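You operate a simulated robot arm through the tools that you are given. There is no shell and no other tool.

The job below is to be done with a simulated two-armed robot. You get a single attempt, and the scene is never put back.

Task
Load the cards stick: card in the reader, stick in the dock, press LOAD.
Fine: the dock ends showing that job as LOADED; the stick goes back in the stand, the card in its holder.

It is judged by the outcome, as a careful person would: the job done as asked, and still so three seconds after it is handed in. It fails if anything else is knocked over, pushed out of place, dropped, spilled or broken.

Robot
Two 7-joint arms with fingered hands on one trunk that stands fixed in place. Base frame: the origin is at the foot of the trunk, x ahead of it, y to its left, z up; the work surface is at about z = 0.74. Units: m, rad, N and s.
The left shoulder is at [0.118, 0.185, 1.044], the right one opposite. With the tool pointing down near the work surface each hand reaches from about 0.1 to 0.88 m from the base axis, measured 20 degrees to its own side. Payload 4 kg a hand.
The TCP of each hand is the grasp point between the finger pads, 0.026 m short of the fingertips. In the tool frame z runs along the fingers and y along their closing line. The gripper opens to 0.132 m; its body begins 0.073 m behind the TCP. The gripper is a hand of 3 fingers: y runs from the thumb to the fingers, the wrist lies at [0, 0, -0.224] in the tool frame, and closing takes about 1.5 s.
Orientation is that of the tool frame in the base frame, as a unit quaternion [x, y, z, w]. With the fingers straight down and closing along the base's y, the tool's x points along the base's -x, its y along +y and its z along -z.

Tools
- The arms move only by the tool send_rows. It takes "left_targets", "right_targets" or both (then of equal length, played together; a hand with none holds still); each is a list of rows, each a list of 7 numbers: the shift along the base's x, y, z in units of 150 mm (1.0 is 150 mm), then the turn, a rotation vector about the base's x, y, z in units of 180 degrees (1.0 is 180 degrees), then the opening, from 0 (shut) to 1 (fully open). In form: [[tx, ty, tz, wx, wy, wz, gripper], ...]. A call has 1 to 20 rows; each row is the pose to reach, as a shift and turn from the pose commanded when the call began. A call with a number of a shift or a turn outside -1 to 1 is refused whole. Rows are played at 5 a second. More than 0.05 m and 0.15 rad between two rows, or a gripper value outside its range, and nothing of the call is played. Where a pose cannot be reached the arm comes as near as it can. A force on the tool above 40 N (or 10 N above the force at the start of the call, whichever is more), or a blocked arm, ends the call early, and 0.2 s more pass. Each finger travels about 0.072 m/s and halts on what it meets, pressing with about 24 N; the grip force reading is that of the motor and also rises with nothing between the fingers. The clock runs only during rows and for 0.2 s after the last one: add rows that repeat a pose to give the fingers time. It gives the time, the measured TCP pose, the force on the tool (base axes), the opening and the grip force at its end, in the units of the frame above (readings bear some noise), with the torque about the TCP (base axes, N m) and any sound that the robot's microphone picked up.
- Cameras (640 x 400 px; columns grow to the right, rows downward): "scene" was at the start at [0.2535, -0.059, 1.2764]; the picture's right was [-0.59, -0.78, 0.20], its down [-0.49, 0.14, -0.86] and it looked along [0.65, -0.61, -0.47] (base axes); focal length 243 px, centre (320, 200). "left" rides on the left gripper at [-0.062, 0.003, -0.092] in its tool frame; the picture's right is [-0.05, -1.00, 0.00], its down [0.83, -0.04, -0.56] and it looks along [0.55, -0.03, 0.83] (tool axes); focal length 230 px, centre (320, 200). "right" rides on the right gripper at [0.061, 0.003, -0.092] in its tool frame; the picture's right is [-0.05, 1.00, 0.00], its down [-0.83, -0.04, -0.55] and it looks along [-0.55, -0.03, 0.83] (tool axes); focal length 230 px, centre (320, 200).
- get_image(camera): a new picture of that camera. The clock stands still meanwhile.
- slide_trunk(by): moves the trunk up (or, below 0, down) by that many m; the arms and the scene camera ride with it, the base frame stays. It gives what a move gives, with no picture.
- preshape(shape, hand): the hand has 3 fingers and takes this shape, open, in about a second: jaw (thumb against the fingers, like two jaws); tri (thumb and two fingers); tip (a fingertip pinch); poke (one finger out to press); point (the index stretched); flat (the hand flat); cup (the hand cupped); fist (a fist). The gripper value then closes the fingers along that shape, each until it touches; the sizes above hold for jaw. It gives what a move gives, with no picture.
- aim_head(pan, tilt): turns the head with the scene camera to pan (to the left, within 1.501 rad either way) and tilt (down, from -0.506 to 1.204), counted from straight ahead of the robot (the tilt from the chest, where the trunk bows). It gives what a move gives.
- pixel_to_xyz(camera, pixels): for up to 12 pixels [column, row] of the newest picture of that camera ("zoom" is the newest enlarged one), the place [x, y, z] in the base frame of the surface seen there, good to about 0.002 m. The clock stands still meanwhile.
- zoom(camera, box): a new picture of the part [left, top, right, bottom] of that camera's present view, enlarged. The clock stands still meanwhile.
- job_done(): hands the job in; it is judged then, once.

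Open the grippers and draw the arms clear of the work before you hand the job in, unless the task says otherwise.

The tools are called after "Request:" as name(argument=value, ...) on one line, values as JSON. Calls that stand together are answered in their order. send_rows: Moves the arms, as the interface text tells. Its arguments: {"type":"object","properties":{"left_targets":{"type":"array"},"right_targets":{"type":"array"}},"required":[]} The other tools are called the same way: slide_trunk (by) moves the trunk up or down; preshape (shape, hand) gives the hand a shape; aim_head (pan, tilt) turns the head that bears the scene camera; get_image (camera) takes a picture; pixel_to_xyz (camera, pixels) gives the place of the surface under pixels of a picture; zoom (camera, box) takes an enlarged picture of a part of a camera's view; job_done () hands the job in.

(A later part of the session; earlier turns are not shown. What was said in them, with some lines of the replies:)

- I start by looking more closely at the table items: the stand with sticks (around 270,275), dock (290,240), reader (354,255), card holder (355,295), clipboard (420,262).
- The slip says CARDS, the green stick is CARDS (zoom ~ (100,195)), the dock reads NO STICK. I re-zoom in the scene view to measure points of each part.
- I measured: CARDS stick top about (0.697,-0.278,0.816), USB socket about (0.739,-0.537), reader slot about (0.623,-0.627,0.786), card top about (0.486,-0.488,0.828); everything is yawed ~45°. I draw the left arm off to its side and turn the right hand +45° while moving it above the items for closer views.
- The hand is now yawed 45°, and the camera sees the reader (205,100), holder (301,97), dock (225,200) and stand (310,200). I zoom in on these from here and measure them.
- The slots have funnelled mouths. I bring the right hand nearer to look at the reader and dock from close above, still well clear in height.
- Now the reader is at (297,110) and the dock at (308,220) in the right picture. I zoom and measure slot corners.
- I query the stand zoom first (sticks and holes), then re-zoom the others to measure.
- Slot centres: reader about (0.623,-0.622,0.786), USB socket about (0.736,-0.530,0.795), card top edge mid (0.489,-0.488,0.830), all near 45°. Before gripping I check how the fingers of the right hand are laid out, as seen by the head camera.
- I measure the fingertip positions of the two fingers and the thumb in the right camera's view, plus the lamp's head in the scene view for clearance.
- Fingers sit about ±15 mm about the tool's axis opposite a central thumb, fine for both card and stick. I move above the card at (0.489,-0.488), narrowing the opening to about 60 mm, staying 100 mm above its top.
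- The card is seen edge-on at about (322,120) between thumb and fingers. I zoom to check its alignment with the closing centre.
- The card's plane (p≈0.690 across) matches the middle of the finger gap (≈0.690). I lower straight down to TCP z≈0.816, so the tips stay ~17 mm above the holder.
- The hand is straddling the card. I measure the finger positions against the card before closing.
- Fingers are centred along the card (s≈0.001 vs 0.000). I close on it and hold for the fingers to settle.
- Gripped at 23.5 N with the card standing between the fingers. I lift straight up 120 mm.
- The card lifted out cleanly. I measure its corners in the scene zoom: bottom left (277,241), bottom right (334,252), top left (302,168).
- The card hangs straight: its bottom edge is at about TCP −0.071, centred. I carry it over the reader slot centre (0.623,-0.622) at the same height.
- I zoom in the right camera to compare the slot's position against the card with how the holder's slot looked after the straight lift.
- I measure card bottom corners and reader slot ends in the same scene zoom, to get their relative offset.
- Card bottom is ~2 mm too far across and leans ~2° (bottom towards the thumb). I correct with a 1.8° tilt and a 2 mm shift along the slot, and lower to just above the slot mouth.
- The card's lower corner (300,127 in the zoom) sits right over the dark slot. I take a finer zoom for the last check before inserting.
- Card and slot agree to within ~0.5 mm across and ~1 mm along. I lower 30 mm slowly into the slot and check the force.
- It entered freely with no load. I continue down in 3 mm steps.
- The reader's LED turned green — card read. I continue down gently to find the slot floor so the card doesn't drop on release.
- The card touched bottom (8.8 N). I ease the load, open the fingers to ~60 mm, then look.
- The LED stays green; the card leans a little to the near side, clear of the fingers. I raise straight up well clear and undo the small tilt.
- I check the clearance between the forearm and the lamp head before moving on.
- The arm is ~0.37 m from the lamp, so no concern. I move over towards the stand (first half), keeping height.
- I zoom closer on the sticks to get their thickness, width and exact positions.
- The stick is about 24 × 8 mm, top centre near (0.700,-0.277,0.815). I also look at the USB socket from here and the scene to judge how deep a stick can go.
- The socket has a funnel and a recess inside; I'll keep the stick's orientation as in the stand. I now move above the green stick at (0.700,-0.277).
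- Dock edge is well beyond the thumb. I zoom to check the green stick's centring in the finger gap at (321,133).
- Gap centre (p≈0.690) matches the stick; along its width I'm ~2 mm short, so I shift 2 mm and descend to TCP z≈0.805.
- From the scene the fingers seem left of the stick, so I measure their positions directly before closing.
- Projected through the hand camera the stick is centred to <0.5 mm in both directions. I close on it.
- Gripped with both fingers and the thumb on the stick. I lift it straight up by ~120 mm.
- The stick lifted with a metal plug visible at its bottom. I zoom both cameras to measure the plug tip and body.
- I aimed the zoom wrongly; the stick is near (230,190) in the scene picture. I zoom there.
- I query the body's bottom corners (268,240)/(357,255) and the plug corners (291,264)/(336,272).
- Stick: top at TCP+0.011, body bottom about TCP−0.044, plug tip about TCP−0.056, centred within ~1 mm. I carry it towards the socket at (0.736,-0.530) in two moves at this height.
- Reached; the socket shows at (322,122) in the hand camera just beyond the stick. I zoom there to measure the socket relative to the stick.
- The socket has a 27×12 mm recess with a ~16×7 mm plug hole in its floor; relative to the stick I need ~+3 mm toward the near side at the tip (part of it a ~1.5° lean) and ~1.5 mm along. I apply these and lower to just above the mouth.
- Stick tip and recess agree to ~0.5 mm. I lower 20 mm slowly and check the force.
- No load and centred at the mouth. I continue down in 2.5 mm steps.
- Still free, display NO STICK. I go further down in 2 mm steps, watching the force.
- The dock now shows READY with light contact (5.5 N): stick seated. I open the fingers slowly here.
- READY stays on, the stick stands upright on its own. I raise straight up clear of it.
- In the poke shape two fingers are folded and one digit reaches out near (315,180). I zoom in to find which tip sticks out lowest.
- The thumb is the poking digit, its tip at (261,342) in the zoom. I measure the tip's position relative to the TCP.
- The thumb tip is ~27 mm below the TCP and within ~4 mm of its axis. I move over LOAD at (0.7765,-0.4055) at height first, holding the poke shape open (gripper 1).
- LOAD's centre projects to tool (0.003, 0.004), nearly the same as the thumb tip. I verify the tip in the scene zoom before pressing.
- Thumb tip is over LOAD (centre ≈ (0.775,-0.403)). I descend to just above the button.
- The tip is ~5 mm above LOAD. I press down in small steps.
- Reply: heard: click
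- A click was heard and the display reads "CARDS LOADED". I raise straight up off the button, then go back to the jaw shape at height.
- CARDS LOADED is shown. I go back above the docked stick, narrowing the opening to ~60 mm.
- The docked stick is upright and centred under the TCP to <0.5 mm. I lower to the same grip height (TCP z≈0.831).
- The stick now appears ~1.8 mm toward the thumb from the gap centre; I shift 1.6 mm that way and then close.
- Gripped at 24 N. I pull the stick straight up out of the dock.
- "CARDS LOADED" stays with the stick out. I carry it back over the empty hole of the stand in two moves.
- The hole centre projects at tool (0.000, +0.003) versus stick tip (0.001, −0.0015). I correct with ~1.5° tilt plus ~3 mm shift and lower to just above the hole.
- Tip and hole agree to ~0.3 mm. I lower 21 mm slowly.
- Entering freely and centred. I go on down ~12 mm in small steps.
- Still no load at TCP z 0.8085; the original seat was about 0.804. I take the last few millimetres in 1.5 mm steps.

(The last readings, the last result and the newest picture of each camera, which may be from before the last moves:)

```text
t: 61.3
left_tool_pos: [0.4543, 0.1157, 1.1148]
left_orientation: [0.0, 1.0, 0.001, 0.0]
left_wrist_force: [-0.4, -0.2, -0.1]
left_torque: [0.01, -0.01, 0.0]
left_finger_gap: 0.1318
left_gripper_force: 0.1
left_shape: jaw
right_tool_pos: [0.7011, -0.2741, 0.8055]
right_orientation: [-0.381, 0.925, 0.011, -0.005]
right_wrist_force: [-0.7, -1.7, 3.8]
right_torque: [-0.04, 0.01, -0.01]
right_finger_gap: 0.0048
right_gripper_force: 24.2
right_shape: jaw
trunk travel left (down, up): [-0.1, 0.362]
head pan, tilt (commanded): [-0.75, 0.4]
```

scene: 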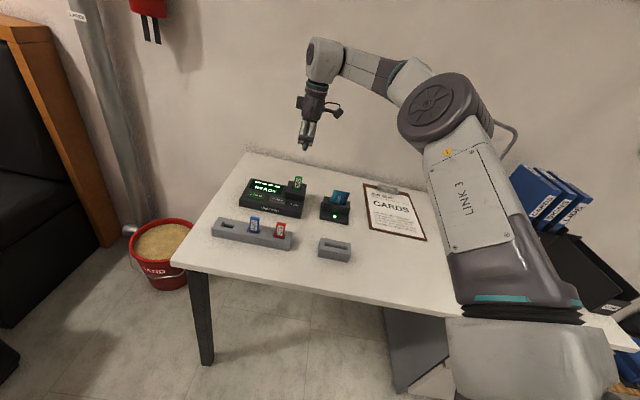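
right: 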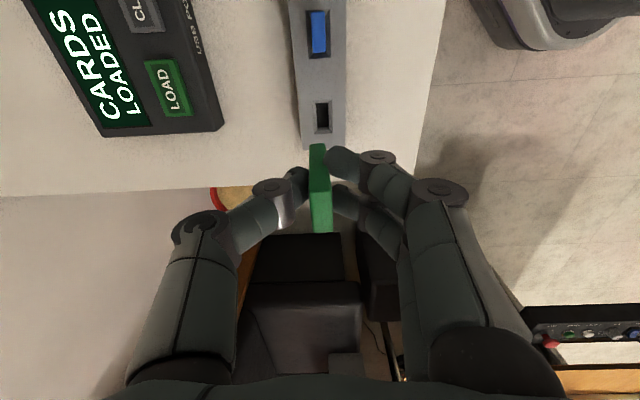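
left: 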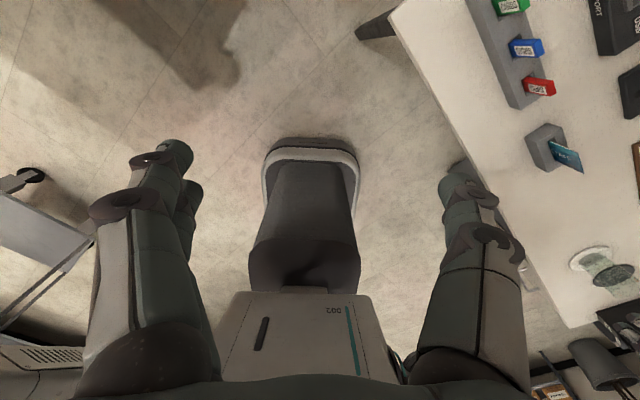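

Contact at the floor (3.8 N) at TCP z 0.8055, matching the original seat. I open the fingers gently and look.

Request:
send_rows(right_targets=[[0, 0, 0.003, 0, 0, 0, 0.05], [0, 0, 0.003, 0, 0, 0, 0.15], [0, 0, 0.006, 0, 0, 0, 0.25], [0, 0, 0.01, 0, 0, 0, 0.35], [0, 0, 0.01, 0, 0, 0, 0.4], [0, 0, 0.01, 0, 0, 0, 0.4]])

Request:
get_image(camera="right")

Request:
zoom(camera="scene", box=[190, 160, 290, 260])

```text
t: 62.7
left_tool_pos: [0.4544, 0.1173, 1.1154]
left_orientation: [0.0, 1.0, 0.0, 0.0]
left_wrist_force: [0.3, 0.0, -0.3]
left_torque: [-0.03, 0.02, 0.02]
left_finger_gap: 0.1318
left_gripper_force: 0.0
left_shape: jaw
right_tool_pos: [0.702, -0.2737, 0.8067]
right_orientation: [-0.383, 0.924, 0.013, -0.005]
right_wrist_force: [-0.1, 0.1, -0.2]
right_torque: [0.02, 0.01, -0.01]
right_finger_gap: 0.0522
right_gripper_force: 0.1
right_shape: jaw
trunk travel left (down, up): [-0.1, 0.362]
head pan, tilt (commanded): [-0.75, 0.4]
```

```text
taken
```

right: 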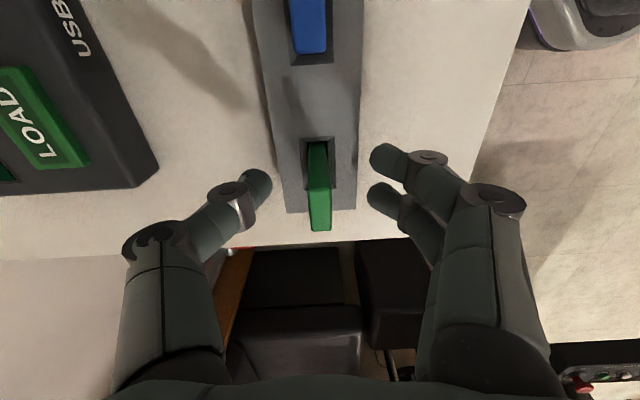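

```text
4.00 times, centred on (240, 210) of scene
```

zoom: 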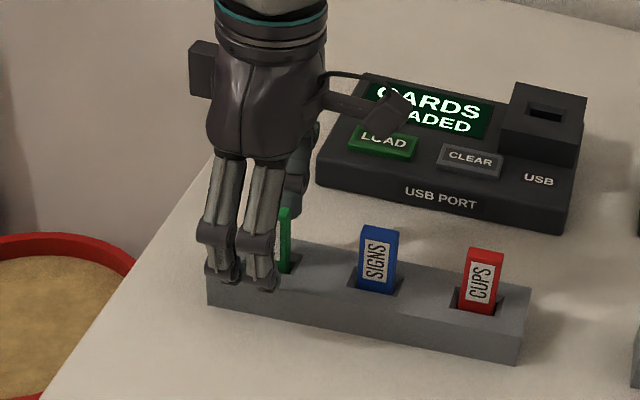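

The stick is released upright in the stand. I raise straight up, clearing it.

Request:
send_rows(right_targets=[[0, 0, 0.1, 0, 0, 0, 0.4], [0, 0, 0.25, 0, 0, 0, 0.4], [0, 0, 0.42, 0, 0, 0, 0.4], [0, 0, 0.6, -0.003, -0.003, 0, 0.4], [0, 0, 0.78, -0.0059, -0.0059, 0, 0.4], [0, 0, 0.95, -0.0059, -0.0059, 0, 0.4], [0, 0, 0.95, -0.0059, -0.0059, 0, 0.4]])

Request:
get_image(camera="right")

Request:
zoom(camera="scene", box=[200, 140, 360, 260])

```text
t: 64.3
left_tool_pos: [0.4544, 0.1159, 1.1148]
left_orientation: [0.0, 1.0, 0.0, -0.001]
left_wrist_force: [0.3, -0.7, 1.4]
left_torque: [-0.01, 0.02, -0.03]
left_finger_gap: 0.1321
left_gripper_force: 0.0
left_shape: jaw
right_tool_pos: [0.7028, -0.2744, 0.9459]
right_orientation: [-0.382, 0.924, 0.0, -0.001]
right_wrist_force: [-0.1, 0.1, 0.2]
right_torque: [0.01, 0.03, 0.01]
right_finger_gap: 0.0523
right_gripper_force: 0.1
right_shape: jaw
trunk travel left (down, up): [-0.1, 0.362]
head pan, tilt (commanded): [-0.75, 0.4]
```

```text
taken
```

right: 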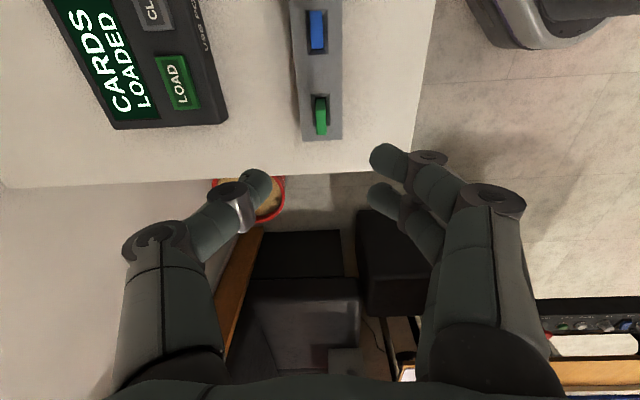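

```text
3.33 times, centred on (280, 200) of scene
```

zoom: 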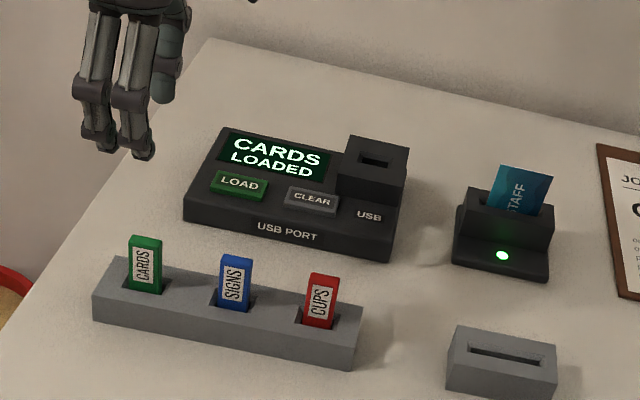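

The CARDS stick stands back in the stand and the display still says CARDS LOADED. Now I move over to the card in the reader in three moves at this height.

Request:
send_rows(right_targets=[[-0.025, -0.1, 0, 0, 0, 0, 0.45], [-0.06, -0.27, 0, 0, 0, 0, 0.45], [-0.11, -0.47, 0, 0, 0, 0, 0.45], [-0.15, -0.65, 0, 0, 0, 0, 0.45], [-0.178, -0.772, 0, 0, 0, 0, 0.45]])

Request:
send_rows(right_targets=[[-0.025, -0.1, 0, 0, 0, 0, 0.45], [-0.06, -0.27, 0, 0, 0, 0, 0.45], [-0.11, -0.47, 0, 0, 0, 0, 0.45], [-0.15, -0.65, 0, 0, 0, 0, 0.45], [-0.178, -0.772, 0, 0, 0, 0, 0.45]])

Request:
send_rows(right_targets=[[-0.025, -0.1, 0, 0, 0, 0, 0.45], [-0.06, -0.27, 0, 0, 0, 0, 0.45], [-0.11, -0.47, 0, 0, 0, 0, 0.45], [-0.15, -0.65, 0, 0, 0, 0, 0.45], [-0.178, -0.772, 0, 0, 0, 0, 0.45], [-0.178, -0.772, 0, 0, 0, 0, 0.45]])

Request:
get_image(camera="right")

Request:
zoom(camera="right", box=[270, 50, 380, 180])

Request:
pixel_to_xyz(camera="zoom", pixels=[[320, 130], [330, 200], [340, 260], [345, 300], [350, 330], [310, 250], [380, 200]])

```text
t: 65.5
left_tool_pos: [0.4541, 0.1156, 1.1145]
left_orientation: [-0.001, 1.0, 0.0, 0.0]
left_wrist_force: [0.1, -0.2, -0.4]
left_torque: [0.0, -0.01, 0.0]
left_finger_gap: 0.1317
left_gripper_force: 0.0
left_shape: jaw
right_tool_pos: [0.675, -0.3916, 0.9468]
right_orientation: [-0.382, 0.924, 0.0, 0.0]
right_wrist_force: [0.9, 0.2, -0.6]
right_torque: [0.02, -0.03, -0.02]
right_finger_gap: 0.0586
right_gripper_force: 0.1
right_shape: jaw
trunk travel left (down, up): [-0.1, 0.362]
head pan, tilt (commanded): [-0.75, 0.4]
```

```text
t: 66.7
left_tool_pos: [0.4543, 0.1157, 1.1152]
left_orientation: [-0.001, 1.0, -0.001, 0.0]
left_wrist_force: [0.1, 0.1, 0.3]
left_torque: [0.01, -0.02, 0.01]
left_finger_gap: 0.1319
left_gripper_force: 0.0
left_shape: jaw
right_tool_pos: [0.6474, -0.5078, 0.9476]
right_orientation: [-0.382, 0.924, 0.0, -0.001]
right_wrist_force: [0.1, 0.1, 0.3]
right_torque: [0.01, -0.01, 0.03]
right_finger_gap: 0.0588
right_gripper_force: 0.0
right_shape: jaw
trunk travel left (down, up): [-0.1, 0.362]
head pan, tilt (commanded): [-0.75, 0.4]
```

```text
t: 68.1
left_tool_pos: [0.4553, 0.1159, 1.1133]
left_orientation: [-0.001, 1.0, -0.001, 0.0]
left_wrist_force: [0.1, -0.2, 0.3]
left_torque: [-0.01, -0.04, 0.0]
left_finger_gap: 0.1317
left_gripper_force: 0.1
left_shape: jaw
right_tool_pos: [0.6206, -0.6218, 0.948]
right_orientation: [-0.382, 0.924, -0.001, 0.0]
right_wrist_force: [0.2, 0.6, 0.3]
right_torque: [-0.01, 0.02, -0.01]
right_finger_gap: 0.0588
right_gripper_force: 0.0
right_shape: jaw
trunk travel left (down, up): [-0.1, 0.362]
head pan, tilt (commanded): [-0.75, 0.4]
```

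```text
taken
```

right: 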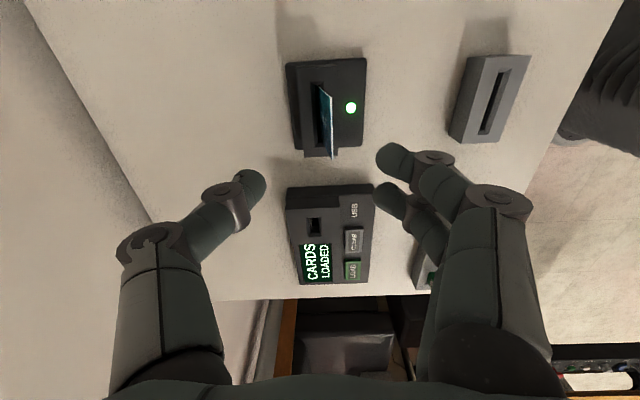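

```text
3.08 times, centred on (325, 115) of right
```

zoom: 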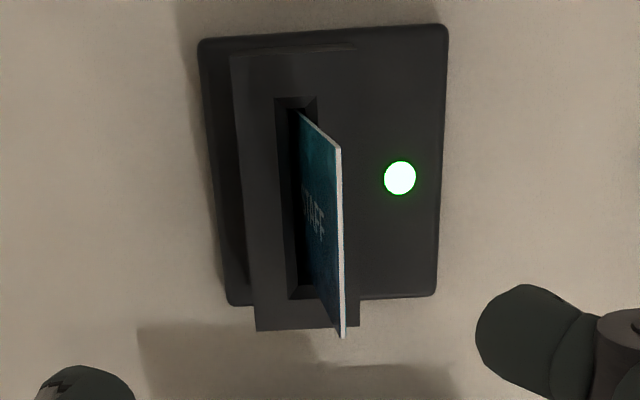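

```text
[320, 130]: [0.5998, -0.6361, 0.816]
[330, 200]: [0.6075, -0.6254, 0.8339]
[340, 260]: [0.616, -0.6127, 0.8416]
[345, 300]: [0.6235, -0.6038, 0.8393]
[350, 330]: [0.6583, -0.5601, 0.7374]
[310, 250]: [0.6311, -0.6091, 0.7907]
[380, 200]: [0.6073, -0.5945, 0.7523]
```

The card leans ~11° toward the near side: top edge at tool y ≈ +10 mm, while the slot centre is at y ≈ −1 mm. I descend over the slot with the fingers straddling it, then close in stages so it stands up between the pads.

Request:
send_rows(right_targets=[[-0.003, -0.003, -0.15, 0, 0, 0, 0.45], [-0.006, -0.006, -0.33, 0, 0, 0, 0.45], [-0.006, -0.006, -0.5, 0, 0, 0, 0.45], [-0.006, -0.006, -0.65, 0, 0, 0, 0.45], [-0.006, -0.006, -0.75, 0, 0, 0, 0.45], [-0.006, -0.006, -0.79, 0, 0, 0, 0.45], [-0.006, -0.006, -0.79, 0, 0, 0, 0.45]])

Request:
get_image(camera="right")

Request:
zoom(camera="scene", box=[310, 150, 400, 230])

```text
t: 69.7
left_tool_pos: [0.4545, 0.1164, 1.1154]
left_orientation: [-0.002, 1.0, -0.001, 0.0]
left_wrist_force: [-0.5, 0.4, 0.3]
left_torque: [0.01, 0.01, 0.02]
left_finger_gap: 0.132
left_gripper_force: 0.0
left_shape: jaw
right_tool_pos: [0.6198, -0.6224, 0.8291]
right_orientation: [-0.382, 0.924, 0.0, 0.0]
right_wrist_force: [0.4, 0.3, 0.9]
right_torque: [-0.01, -0.01, -0.02]
right_finger_gap: 0.0587
right_gripper_force: 0.0
right_shape: jaw
trunk travel left (down, up): [-0.1, 0.362]
head pan, tilt (commanded): [-0.75, 0.4]
```

```text
taken
```

right: 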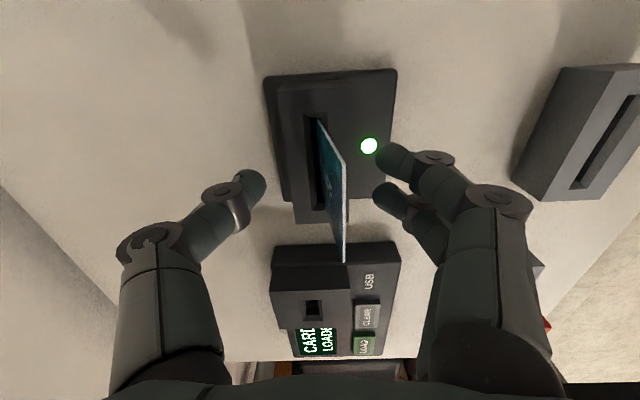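

```text
5.00 times, centred on (355, 190) of scene
```

zoom: 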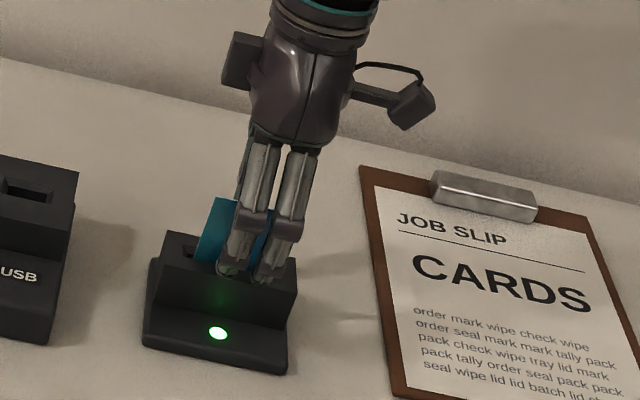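

The card is well inside the finger gap. I close gradually to a ~20 mm gap first and look.

Request:
send_rows(right_targets=[[0, 0, 0, 0, 0, 0, 0.35], [0, 0, 0, 0, 0, 0, 0.25], [0, 0, 0, 0, 0, 0, 0.15], [0, 0, 0, 0, 0, 0, 0.1], [0, 0, 0, 0, 0, 0, 0.1]])

Request:
get_image(camera="right")

```text
t: 70.9
left_tool_pos: [0.4539, 0.1171, 1.114]
left_orientation: [-0.001, 1.0, 0.001, 0.0]
left_wrist_force: [0.3, 0.0, -0.7]
left_torque: [-0.02, 0.01, -0.04]
left_finger_gap: 0.1317
left_gripper_force: 0.0
left_shape: jaw
right_tool_pos: [0.6189, -0.624, 0.8279]
right_orientation: [-0.382, 0.924, 0.0, 0.0]
right_wrist_force: [-0.2, 0.0, 0.4]
right_torque: [0.0, 0.01, -0.01]
right_finger_gap: 0.0136
right_gripper_force: 0.1
right_shape: jaw
trunk travel left (down, up): [-0.1, 0.362]
head pan, tilt (commanded): [-0.75, 0.4]
```

```text
taken
```

right: 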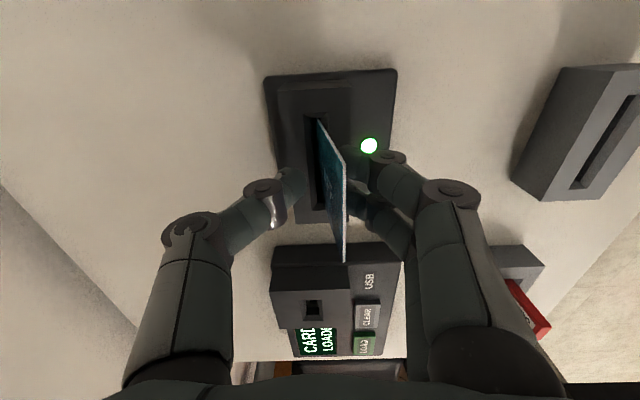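

The fingers have come up to the card without force. I finish closing and hold.

Request:
send_rows(right_targets=[[0, 0, 0, 0, 0, 0, 0.06], [0, 0, 0, 0, 0, 0, 0.03], [0, 0, 0, 0, 0, 0, 0], [0, 0, 0, 0, 0, 0, 0], [0, 0, 0, 0, 0, 0, 0], [0, 0, 0, 0, 0, 0, 0]])

Request:
get_image(camera="right")

Request:
zoom(camera="scene", box=[310, 150, 400, 230])

```text
t: 72.3
left_tool_pos: [0.454, 0.1165, 1.1147]
left_orientation: [-0.001, 1.0, 0.0, 0.0]
left_wrist_force: [0.3, -0.3, 0.5]
left_torque: [0.0, -0.01, -0.01]
left_finger_gap: 0.132
left_gripper_force: 0.1
left_shape: jaw
right_tool_pos: [0.6201, -0.6235, 0.8279]
right_orientation: [-0.382, 0.924, 0.0, 0.001]
right_wrist_force: [-0.4, 0.2, 0.2]
right_torque: [-0.03, -0.01, 0.02]
right_finger_gap: 0.0
right_gripper_force: 24.3
right_shape: jaw
trunk travel left (down, up): [-0.1, 0.362]
head pan, tilt (commanded): [-0.75, 0.4]
```

```text
taken
```

right: 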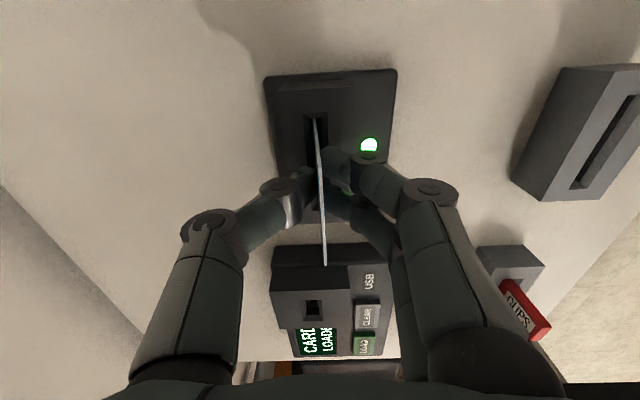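

```text
5.00 times, centred on (355, 190) of scene
```

zoom: 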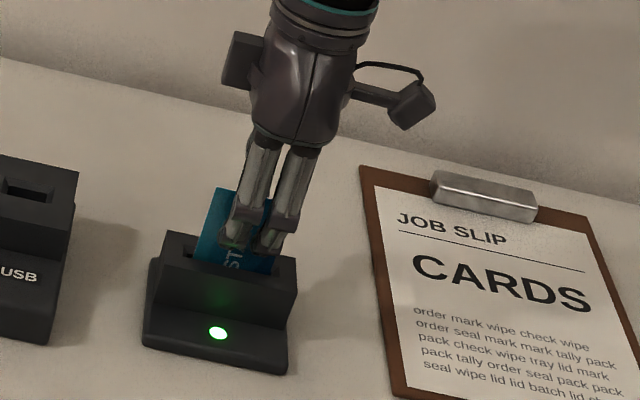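

The card is now upright in the grip (24 N). I lift straight up ~110 mm out of the reader.

Request:
send_rows(right_targets=[[0, 0, 0.05, 0, 0, 0, 0], [0, 0, 0.12, 0, 0, 0, 0], [0, 0, 0.22, 0, 0, 0, 0], [0, 0, 0.34, 0, 0, 0, 0], [0, 0, 0.48, 0, 0, 0, 0], [0, 0, 0.6, 0, 0, 0, 0], [0, 0, 0.72, 0, 0, 0, 0], [0, 0, 0.72, 0, 0, 0, 0]])

Request:
get_image(camera="right")

Request:
zoom(camera="scene", box=[240, 120, 400, 250])

```text
t: 74.1
left_tool_pos: [0.4545, 0.1161, 1.1139]
left_orientation: [-0.001, 1.0, -0.001, 0.0]
left_wrist_force: [0.0, -0.5, -0.2]
left_torque: [0.01, -0.02, -0.01]
left_finger_gap: 0.1317
left_gripper_force: 0.1
left_shape: jaw
right_tool_pos: [0.6186, -0.6253, 0.9374]
right_orientation: [-0.382, 0.924, -0.001, 0.0]
right_wrist_force: [0.1, -1.4, -0.7]
right_torque: [0.0, -0.01, -0.01]
right_finger_gap: 0.0
right_gripper_force: 24.1
right_shape: jaw
trunk travel left (down, up): [-0.1, 0.362]
head pan, tilt (commanded): [-0.75, 0.4]
```

```text
taken
```

right: 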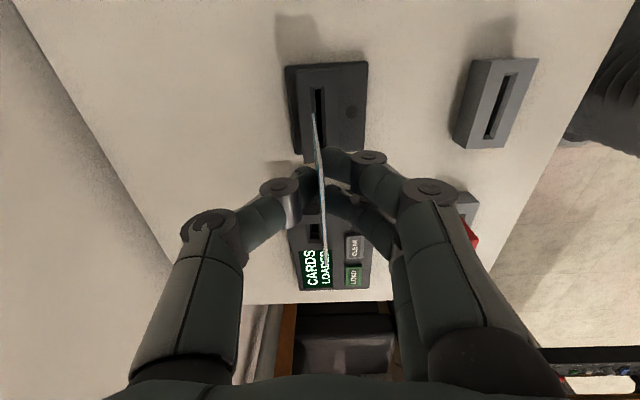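

```text
3.08 times, centred on (320, 185) of scene
```

zoom: 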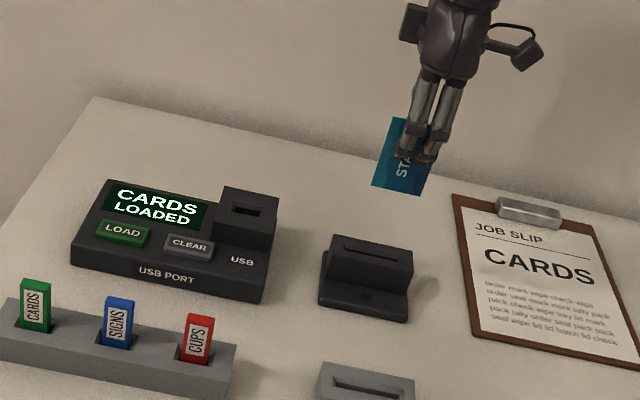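

The card is out, LED off, and the dock still reads CARDS LOADED. I carry the card to above its holder near (0.489,-0.488).

Request:
send_rows(right_targets=[[-0.1, 0.1, 0, 0, 0, 0, 0], [-0.25, 0.255, 0, 0, 0, 0, 0], [-0.42, 0.43, 0, 0, 0, 0, 0], [-0.6, 0.615, 0, 0, 0, 0, 0], [-0.75, 0.77, 0, 0, 0, 0, 0], [-0.84, 0.86, 0, 0, 0, 0, 0], [-0.873, 0.898, 0, 0, 0, 0, 0], [-0.873, 0.898, 0, 0, 0, 0, 0]])

Request:
get_image(camera="right")

Request:
zoom(camera="right", box=[270, 50, 380, 160])

Request:
zoom(camera="scene", box=[300, 170, 390, 270])

```text
t: 75.9
left_tool_pos: [0.4561, 0.1161, 1.1137]
left_orientation: [-0.001, 1.0, 0.0, 0.0]
left_wrist_force: [0.5, 0.2, -0.8]
left_torque: [-0.01, 0.02, -0.03]
left_finger_gap: 0.132
left_gripper_force: 0.0
left_shape: jaw
right_tool_pos: [0.4909, -0.4875, 0.9383]
right_orientation: [-0.381, 0.924, -0.002, 0.0]
right_wrist_force: [0.5, 0.6, -0.1]
right_torque: [-0.03, 0.02, -0.01]
right_finger_gap: 0.0
right_gripper_force: 23.8
right_shape: jaw
trunk travel left (down, up): [-0.1, 0.362]
head pan, tilt (commanded): [-0.75, 0.4]
```

```text
taken
```

right: 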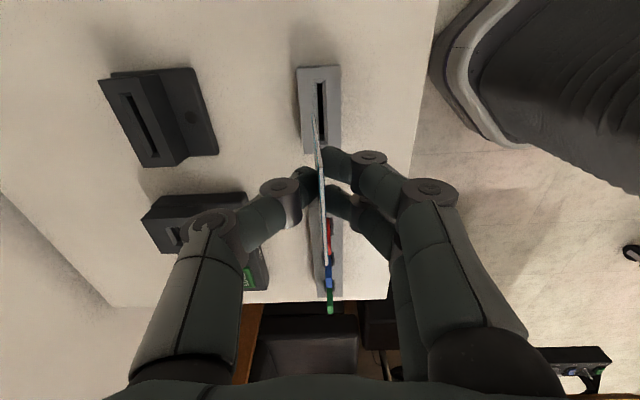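

```text
3.64 times, centred on (325, 105) of right
```

zoom: 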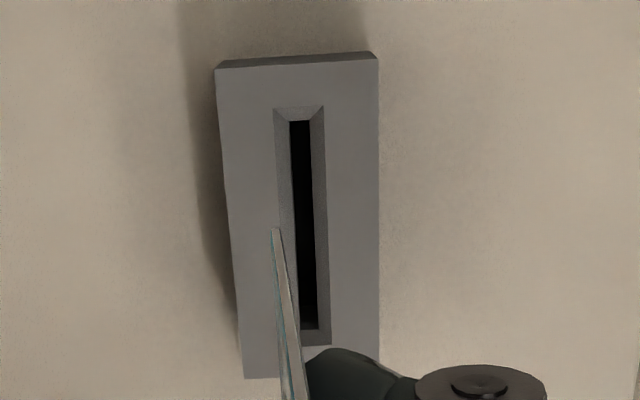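

```text
4.00 times, centred on (345, 220) of scene
```

zoom: 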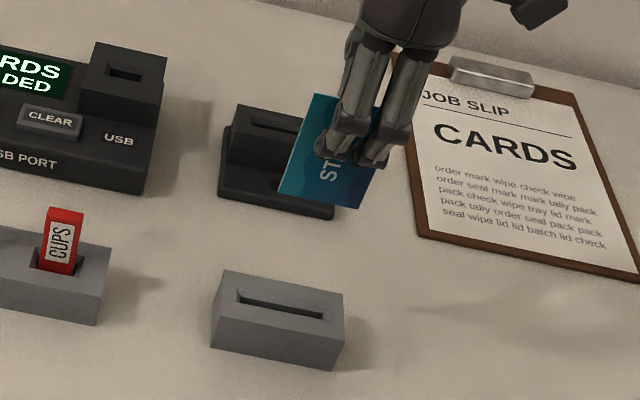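

I check the card's in-plane lean by measuring its corners in the scene zoom, together with the holder slot ends.

Request:
pixel_to_xyz(camera="zoom", pixels=[[282, 190], [358, 205], [315, 97], [320, 198], [296, 145], [236, 290], [330, 312], [240, 298], [322, 318]])

Request:
zoom(camera="right", box=[290, 130, 350, 270])

```text
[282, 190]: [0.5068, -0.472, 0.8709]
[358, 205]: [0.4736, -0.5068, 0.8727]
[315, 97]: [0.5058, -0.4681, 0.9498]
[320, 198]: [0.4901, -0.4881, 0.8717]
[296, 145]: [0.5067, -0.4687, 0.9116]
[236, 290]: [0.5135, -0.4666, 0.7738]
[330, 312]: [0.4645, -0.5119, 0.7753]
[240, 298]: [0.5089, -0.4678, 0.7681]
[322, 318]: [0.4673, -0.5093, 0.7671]
```

```text
2.86 times, centred on (320, 200) of right
```

zoom: 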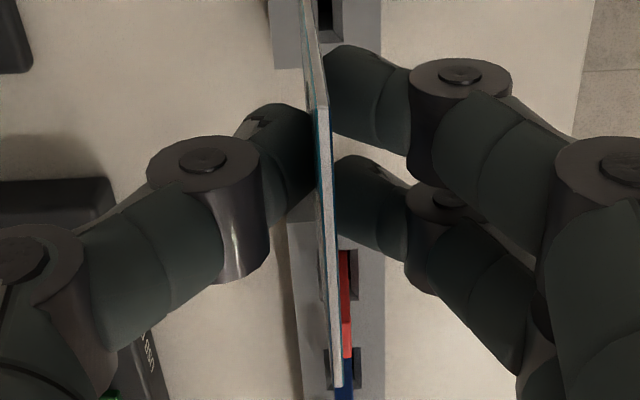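

Card leans ~3° (bottom toward the thumb) and is ~2.5 mm off along the slot. I correct with a 3° tilt and a small shift, and lower to just above the holder mouth.

Request:
send_rows(right_targets=[[-0.005, -0.005, -0.08, 0.006, 0.006, 0, 0], [-0.013, -0.009, -0.18, 0.0118, 0.0118, 0, 0], [-0.013, -0.009, -0.3, 0.0118, 0.0118, 0, 0], [-0.013, -0.009, -0.42, 0.0118, 0.0118, 0, 0], [-0.013, -0.009, -0.5, 0.0118, 0.0118, 0, 0], [-0.013, -0.009, -0.5, 0.0118, 0.0118, 0, 0]])

Request:
zoom(camera="right", box=[270, 70, 370, 180])

Request:
zoom(camera="scene", box=[300, 190, 380, 270])

```text
t: 77.3
left_tool_pos: [0.4535, 0.1166, 1.1137]
left_orientation: [-0.001, 1.0, 0.0, -0.001]
left_wrist_force: [0.4, 0.4, 0.1]
left_torque: [-0.01, 0.03, 0.0]
left_finger_gap: 0.1317
left_gripper_force: 0.0
left_shape: jaw
right_tool_pos: [0.488, -0.4883, 0.8633]
right_orientation: [-0.382, 0.924, 0.025, -0.01]
right_wrist_force: [0.7, -0.1, -0.7]
right_torque: [0.03, -0.02, -0.03]
right_finger_gap: 0.0
right_gripper_force: 23.7
right_shape: jaw
trunk travel left (down, up): [-0.1, 0.362]
head pan, tilt (commanded): [-0.75, 0.4]
```

```text
3.64 times, centred on (320, 125) of right
```

zoom: 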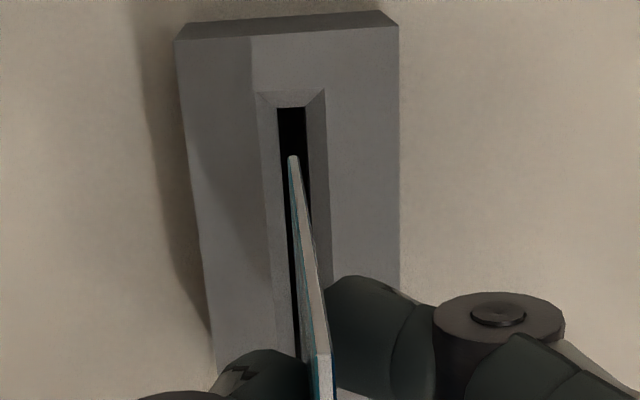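

```text
5.00 times, centred on (340, 230) of scene
```

zoom: 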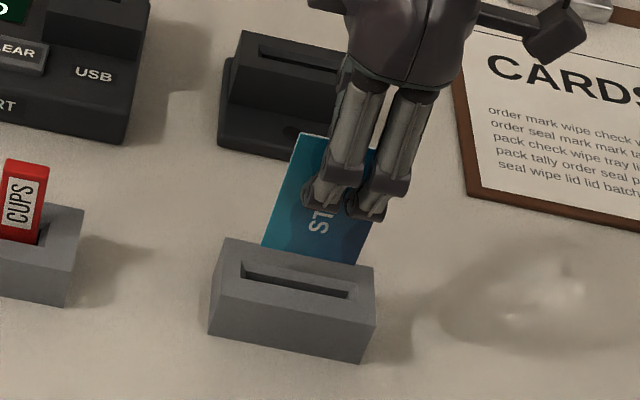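

The card tip sits over the dark slot, within ~1 mm across. I apply a final 1–2 mm nudge and lower 30 mm slowly.

Request:
send_rows(right_targets=[[-0.012, -0.004, -0.02, 0, 0, 0, 0], [-0.012, -0.004, -0.05, 0, 0, 0, 0], [-0.012, -0.004, -0.09, 0, 0, 0, 0], [-0.012, -0.004, -0.13, 0, 0, 0, 0], [-0.012, -0.004, -0.17, 0, 0, 0, 0], [-0.012, -0.004, -0.2, 0, 0, 0, 0]])

Request:
zoom(camera="right", box=[270, 70, 370, 180])

Request:
zoom(camera="scene", box=[300, 190, 380, 270])

```text
t: 78.7
left_tool_pos: [0.4548, 0.1157, 1.1143]
left_orientation: [-0.001, 1.0, 0.0, 0.0]
left_wrist_force: [-0.3, -0.3, 0.5]
left_torque: [0.02, -0.02, -0.03]
left_finger_gap: 0.1317
left_gripper_force: 0.0
left_shape: jaw
right_tool_pos: [0.4843, -0.4899, 0.8305]
right_orientation: [-0.382, 0.924, 0.024, -0.01]
right_wrist_force: [0.0, 0.3, 0.6]
right_torque: [0.0, 0.01, -0.01]
right_finger_gap: 0.0
right_gripper_force: 24.4
right_shape: jaw
trunk travel left (down, up): [-0.1, 0.362]
head pan, tilt (commanded): [-0.75, 0.4]
```

```text
3.64 times, centred on (320, 125) of right
```

zoom: 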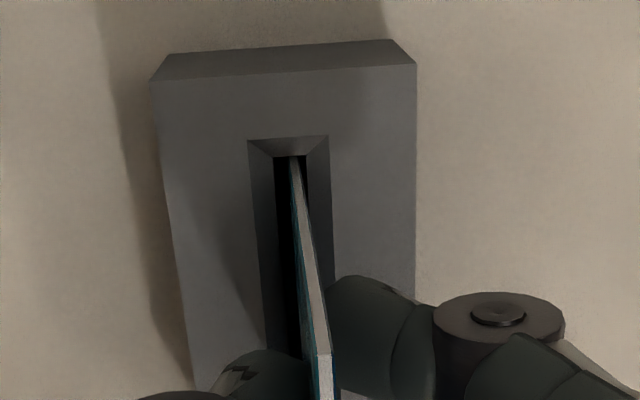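

```text
5.00 times, centred on (340, 230) of scene
```

zoom: 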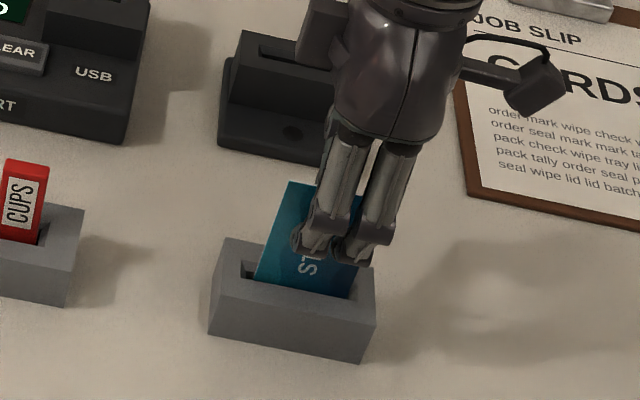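

The card is in the slot but close to its near end (scene shows a gap at left only). I shift it back ~2 mm along the slot and continue down in small steps.

Request:
send_rows(right_targets=[[0.005, 0.005, 0, 0, 0, 0, 0], [0.01, 0.01, -0.01, 0, 0, 0, 0], [0.01, 0.01, -0.03, 0, 0, 0, 0], [0.01, 0.01, -0.05, 0, 0, 0, 0], [0.01, 0.01, -0.065, 0, 0, 0, 0]])

Request:
zoom(camera="right", box=[270, 70, 370, 180])

Request:
zoom(camera="scene", box=[300, 190, 380, 270])

```text
t: 79.9
left_tool_pos: [0.4548, 0.1166, 1.1152]
left_orientation: [-0.001, 1.0, 0.0, 0.001]
left_wrist_force: [-0.8, 0.0, -1.1]
left_torque: [-0.01, -0.03, 0.03]
left_finger_gap: 0.1318
left_gripper_force: 0.0
left_shape: jaw
right_tool_pos: [0.4875, -0.4893, 0.8217]
right_orientation: [-0.382, 0.924, 0.024, -0.01]
right_wrist_force: [-0.7, -0.7, 0.0]
right_torque: [0.04, 0.01, -0.03]
right_finger_gap: 0.0
right_gripper_force: 24.2
right_shape: jaw
trunk travel left (down, up): [-0.1, 0.362]
head pan, tilt (commanded): [-0.75, 0.4]
```

```text
3.64 times, centred on (320, 125) of right
```

zoom: 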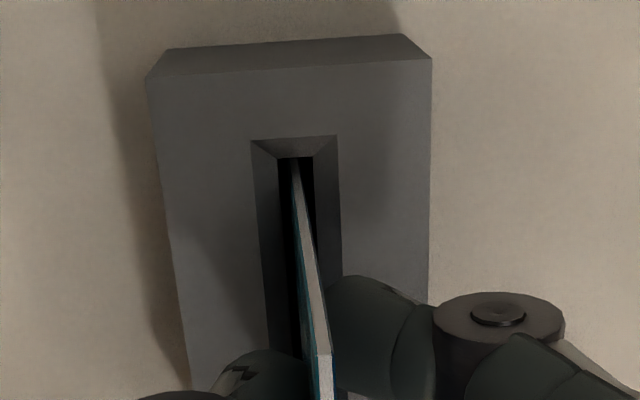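

```text
5.00 times, centred on (340, 230) of scene
```

zoom: 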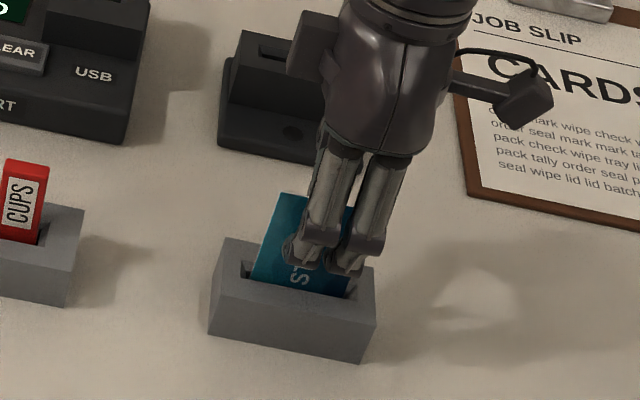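

No load and well inside the slot. I take the last ~6 mm in 1.5 mm steps until it touches the floor.

Request:
send_rows(right_targets=[[0, 0, -0.01, 0, 0, 0, 0], [0, 0, -0.02, 0, 0, 0, 0], [0, 0, -0.03, 0, 0, 0, 0]])

```text
t: 80.7
left_tool_pos: [0.4553, 0.1164, 1.1141]
left_orientation: [-0.001, 1.0, 0.0, 0.001]
left_wrist_force: [0.4, 0.2, 0.4]
left_torque: [-0.01, 0.05, -0.02]
left_finger_gap: 0.1319
left_gripper_force: 0.1
left_shape: jaw
right_tool_pos: [0.4876, -0.4893, 0.8168]
right_orientation: [-0.382, 0.924, 0.024, -0.01]
right_wrist_force: [-0.8, 0.0, -0.6]
right_torque: [-0.03, -0.01, 0.04]
right_finger_gap: 0.0
right_gripper_force: 24.0
right_shape: jaw
trunk travel left (down, up): [-0.1, 0.362]
head pan, tilt (commanded): [-0.75, 0.4]
```

Still no contact at TCP z 0.8168. I continue by 1 mm steps.

Request:
send_rows(right_targets=[[0, 0, -0.008, 0, 0, 0, 0], [0, 0, -0.016, 0, 0, 0, 0], [0, 0, -0.022, 0, 0, 0, 0]])

Request:
zoom(camera="scene", box=[300, 190, 380, 270])

```text
t: 81.5
left_tool_pos: [0.4562, 0.1172, 1.1146]
left_orientation: [-0.001, 1.0, 0.001, -0.001]
left_wrist_force: [0.4, 0.0, 0.2]
left_torque: [0.0, 0.02, -0.03]
left_finger_gap: 0.1319
left_gripper_force: 0.1
left_shape: jaw
right_tool_pos: [0.4859, -0.4882, 0.8157]
right_orientation: [-0.381, 0.924, 0.024, -0.009]
right_wrist_force: [-0.6, -0.4, 2.8]
right_torque: [0.0, -0.01, -0.01]
right_finger_gap: 0.0
right_gripper_force: 24.6
right_shape: jaw
trunk travel left (down, up): [-0.1, 0.362]
head pan, tilt (commanded): [-0.75, 0.4]
```

```text
5.00 times, centred on (340, 230) of scene
```

zoom: 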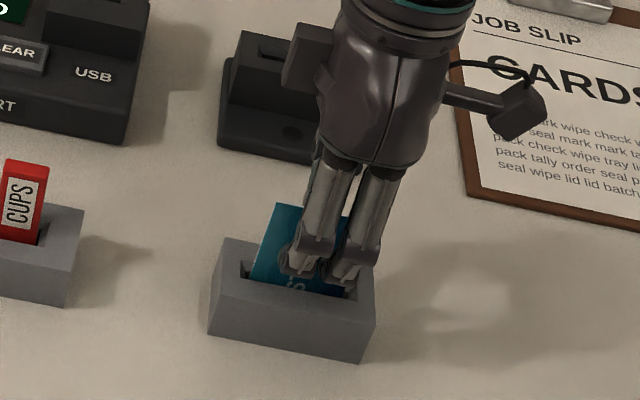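

The card reached the floor of the holder (2.8 N). I open the fingers gently to ~60 mm and look.

Request:
send_rows(right_targets=[[0, 0, 0.003, 0, 0, 0, 0.05], [0, 0, 0.003, 0, 0, 0, 0.15], [0, 0, 0.006, 0, 0, 0, 0.28], [0, 0, 0.01, 0, 0, 0, 0.4], [0, 0, 0.01, 0, 0, 0, 0.45], [0, 0, 0.01, 0, 0, 0, 0.45]])

Request:
get_image(camera="right")

Request:
zoom(camera="scene", box=[300, 190, 380, 270])

```text
t: 82.9
left_tool_pos: [0.4554, 0.1147, 1.1154]
left_orientation: [-0.001, 1.0, 0.0, 0.0]
left_wrist_force: [0.0, 1.3, -0.3]
left_torque: [-0.05, 0.03, 0.01]
left_finger_gap: 0.132
left_gripper_force: 0.0
left_shape: jaw
right_tool_pos: [0.4861, -0.4876, 0.8157]
right_orientation: [-0.381, 0.924, 0.024, -0.009]
right_wrist_force: [0.1, 0.1, -0.6]
right_torque: [-0.02, 0.0, 0.02]
right_finger_gap: 0.0588
right_gripper_force: 0.0
right_shape: jaw
trunk travel left (down, up): [-0.1, 0.362]
head pan, tilt (commanded): [-0.75, 0.4]
```

```text
taken
```

right: 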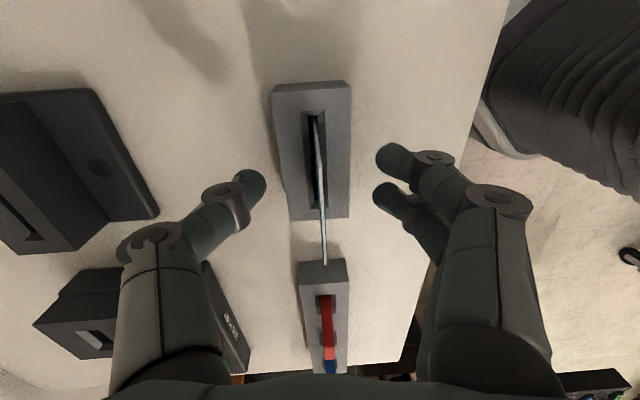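

```text
5.00 times, centred on (340, 230) of scene
```

zoom: 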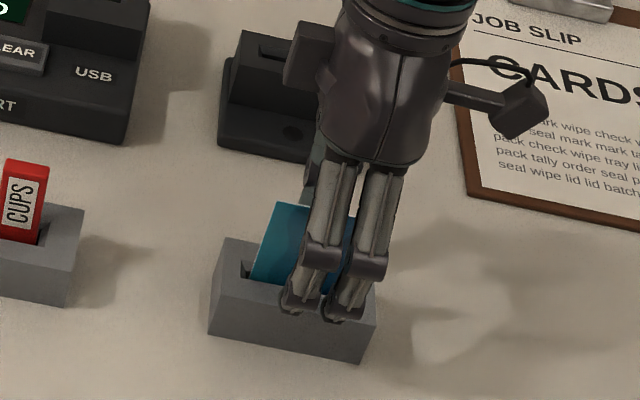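

The card stands upright in its holder, free of the fingers. I raise straight up and then draw the arm back.

Request:
send_rows(right_targets=[[0, 0, 0.1, 0, 0, 0, 0.45], [0, 0, 0.25, 0, 0, 0, 0.45], [0, 0, 0.42, 0, 0, 0, 0.45], [0, 0, 0.6, -0.005, -0.005, 0, 0.5], [0, 0, 0.8, -0.0118, -0.0118, 0, 0.6], [0, 0, 1.0, -0.0118, -0.0118, 0, 0.8], [0, 0, 1.0, -0.0118, -0.0118, 0, 1]])

Request:
send_rows(right_targets=[[-0.1, -0.02, 0.15, 0, 0, 0, 1], [-0.25, -0.04, 0.35, 0, 0, 0, 1], [-0.4, -0.06, 0.55, 0, 0, 0, 1], [-0.55, -0.08, 0.65, 0, 0, 0, 1], [-0.7, -0.1, 0.65, 0, 0, 0, 1], [-0.85, -0.12, 0.65, 0, 0, 0, 1], [-0.85, -0.12, 0.65, 0, 0, 0, 1]])

Request:
get_image(camera="scene")

Request:
zoom(camera="scene", box=[200, 160, 380, 270])

```text
t: 84.5
left_tool_pos: [0.4543, 0.1161, 1.1147]
left_orientation: [-0.001, 1.0, 0.001, -0.001]
left_wrist_force: [-0.1, -0.5, 0.5]
left_torque: [-0.01, 0.03, 0.01]
left_finger_gap: 0.1317
left_gripper_force: 0.0
left_shape: jaw
right_tool_pos: [0.4885, -0.4898, 0.9654]
right_orientation: [-0.382, 0.924, 0.0, -0.001]
right_wrist_force: [0.1, -0.3, 0.7]
right_torque: [0.01, 0.0, 0.0]
right_finger_gap: 0.1319
right_gripper_force: 0.1
right_shape: jaw
trunk travel left (down, up): [-0.1, 0.362]
head pan, tilt (commanded): [-0.75, 0.4]
```

```text
t: 86.1
left_tool_pos: [0.4561, 0.1168, 1.114]
left_orientation: [-0.002, 1.0, 0.0, -0.001]
left_wrist_force: [0.4, 0.6, -0.1]
left_torque: [0.02, 0.02, -0.02]
left_finger_gap: 0.1318
left_gripper_force: 0.0
left_shape: jaw
right_tool_pos: [0.3594, -0.5072, 1.0626]
right_orientation: [-0.382, 0.924, 0.0, 0.0]
right_wrist_force: [0.5, -0.1, 0.4]
right_torque: [0.02, 0.05, -0.02]
right_finger_gap: 0.1322
right_gripper_force: 0.0
right_shape: jaw
trunk travel left (down, up): [-0.1, 0.362]
head pan, tilt (commanded): [-0.75, 0.4]
```

```text
taken
```

scene: 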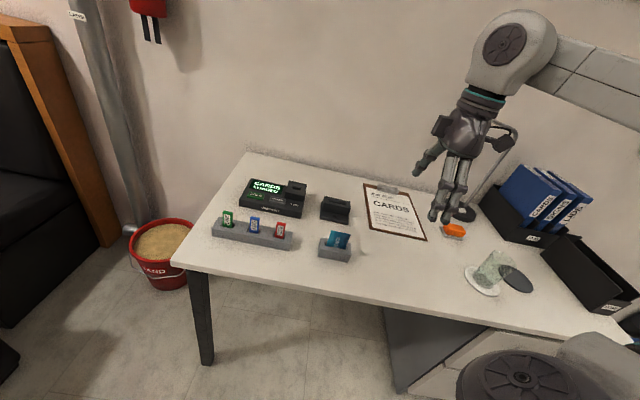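

```text
3.56 times, centred on (290, 215) of scene
```

zoom: 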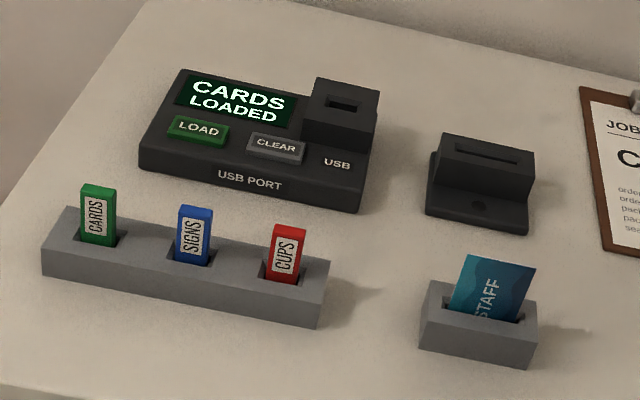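

All is back: CARDS stick in the stand, card in its holder, display "CARDS LOADED", both hands open and clear. I do one last position check on the pieces.

Request:
pixel_to_xyz(camera="zoom", pixels=[[100, 190], [194, 211], [289, 231], [470, 258], [533, 270], [490, 300], [200, 128], [482, 155], [300, 320], [44, 270]])

```text
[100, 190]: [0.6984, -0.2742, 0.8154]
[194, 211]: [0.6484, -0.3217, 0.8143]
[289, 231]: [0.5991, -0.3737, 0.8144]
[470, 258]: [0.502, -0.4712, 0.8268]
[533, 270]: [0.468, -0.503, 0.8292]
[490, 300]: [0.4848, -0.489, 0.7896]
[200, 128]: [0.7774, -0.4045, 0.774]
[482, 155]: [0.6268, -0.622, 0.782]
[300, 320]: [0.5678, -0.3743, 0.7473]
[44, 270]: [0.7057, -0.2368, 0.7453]
```

Stick top (0.698,-0.274,0.815) and card top (0.485,-0.487,0.828) match their original places, and the dock and reader haven't moved. I hand the job in.

Request:
job_done()

```text
The job is handed in.
```

The CARDS stick is loaded: the dock reads "CARDS LOADED", and I handed the job in with that showing.

- **Card:** It went into the reader and its light turned green. It is now back in its holder and the reader light is off.
- **Stick:** It went into the dock, which showed READY. The LOAD press gave a click and then "CARDS LOADED". The stick is now back in its slot in the stand.
- **Other items:** The SIGNS and CUPS sticks, the dock, the reader and the stand measured within a few millimetres of where they started. I saw nothing knocked over or dropped.

Both hands are open and drawn clear of the work.
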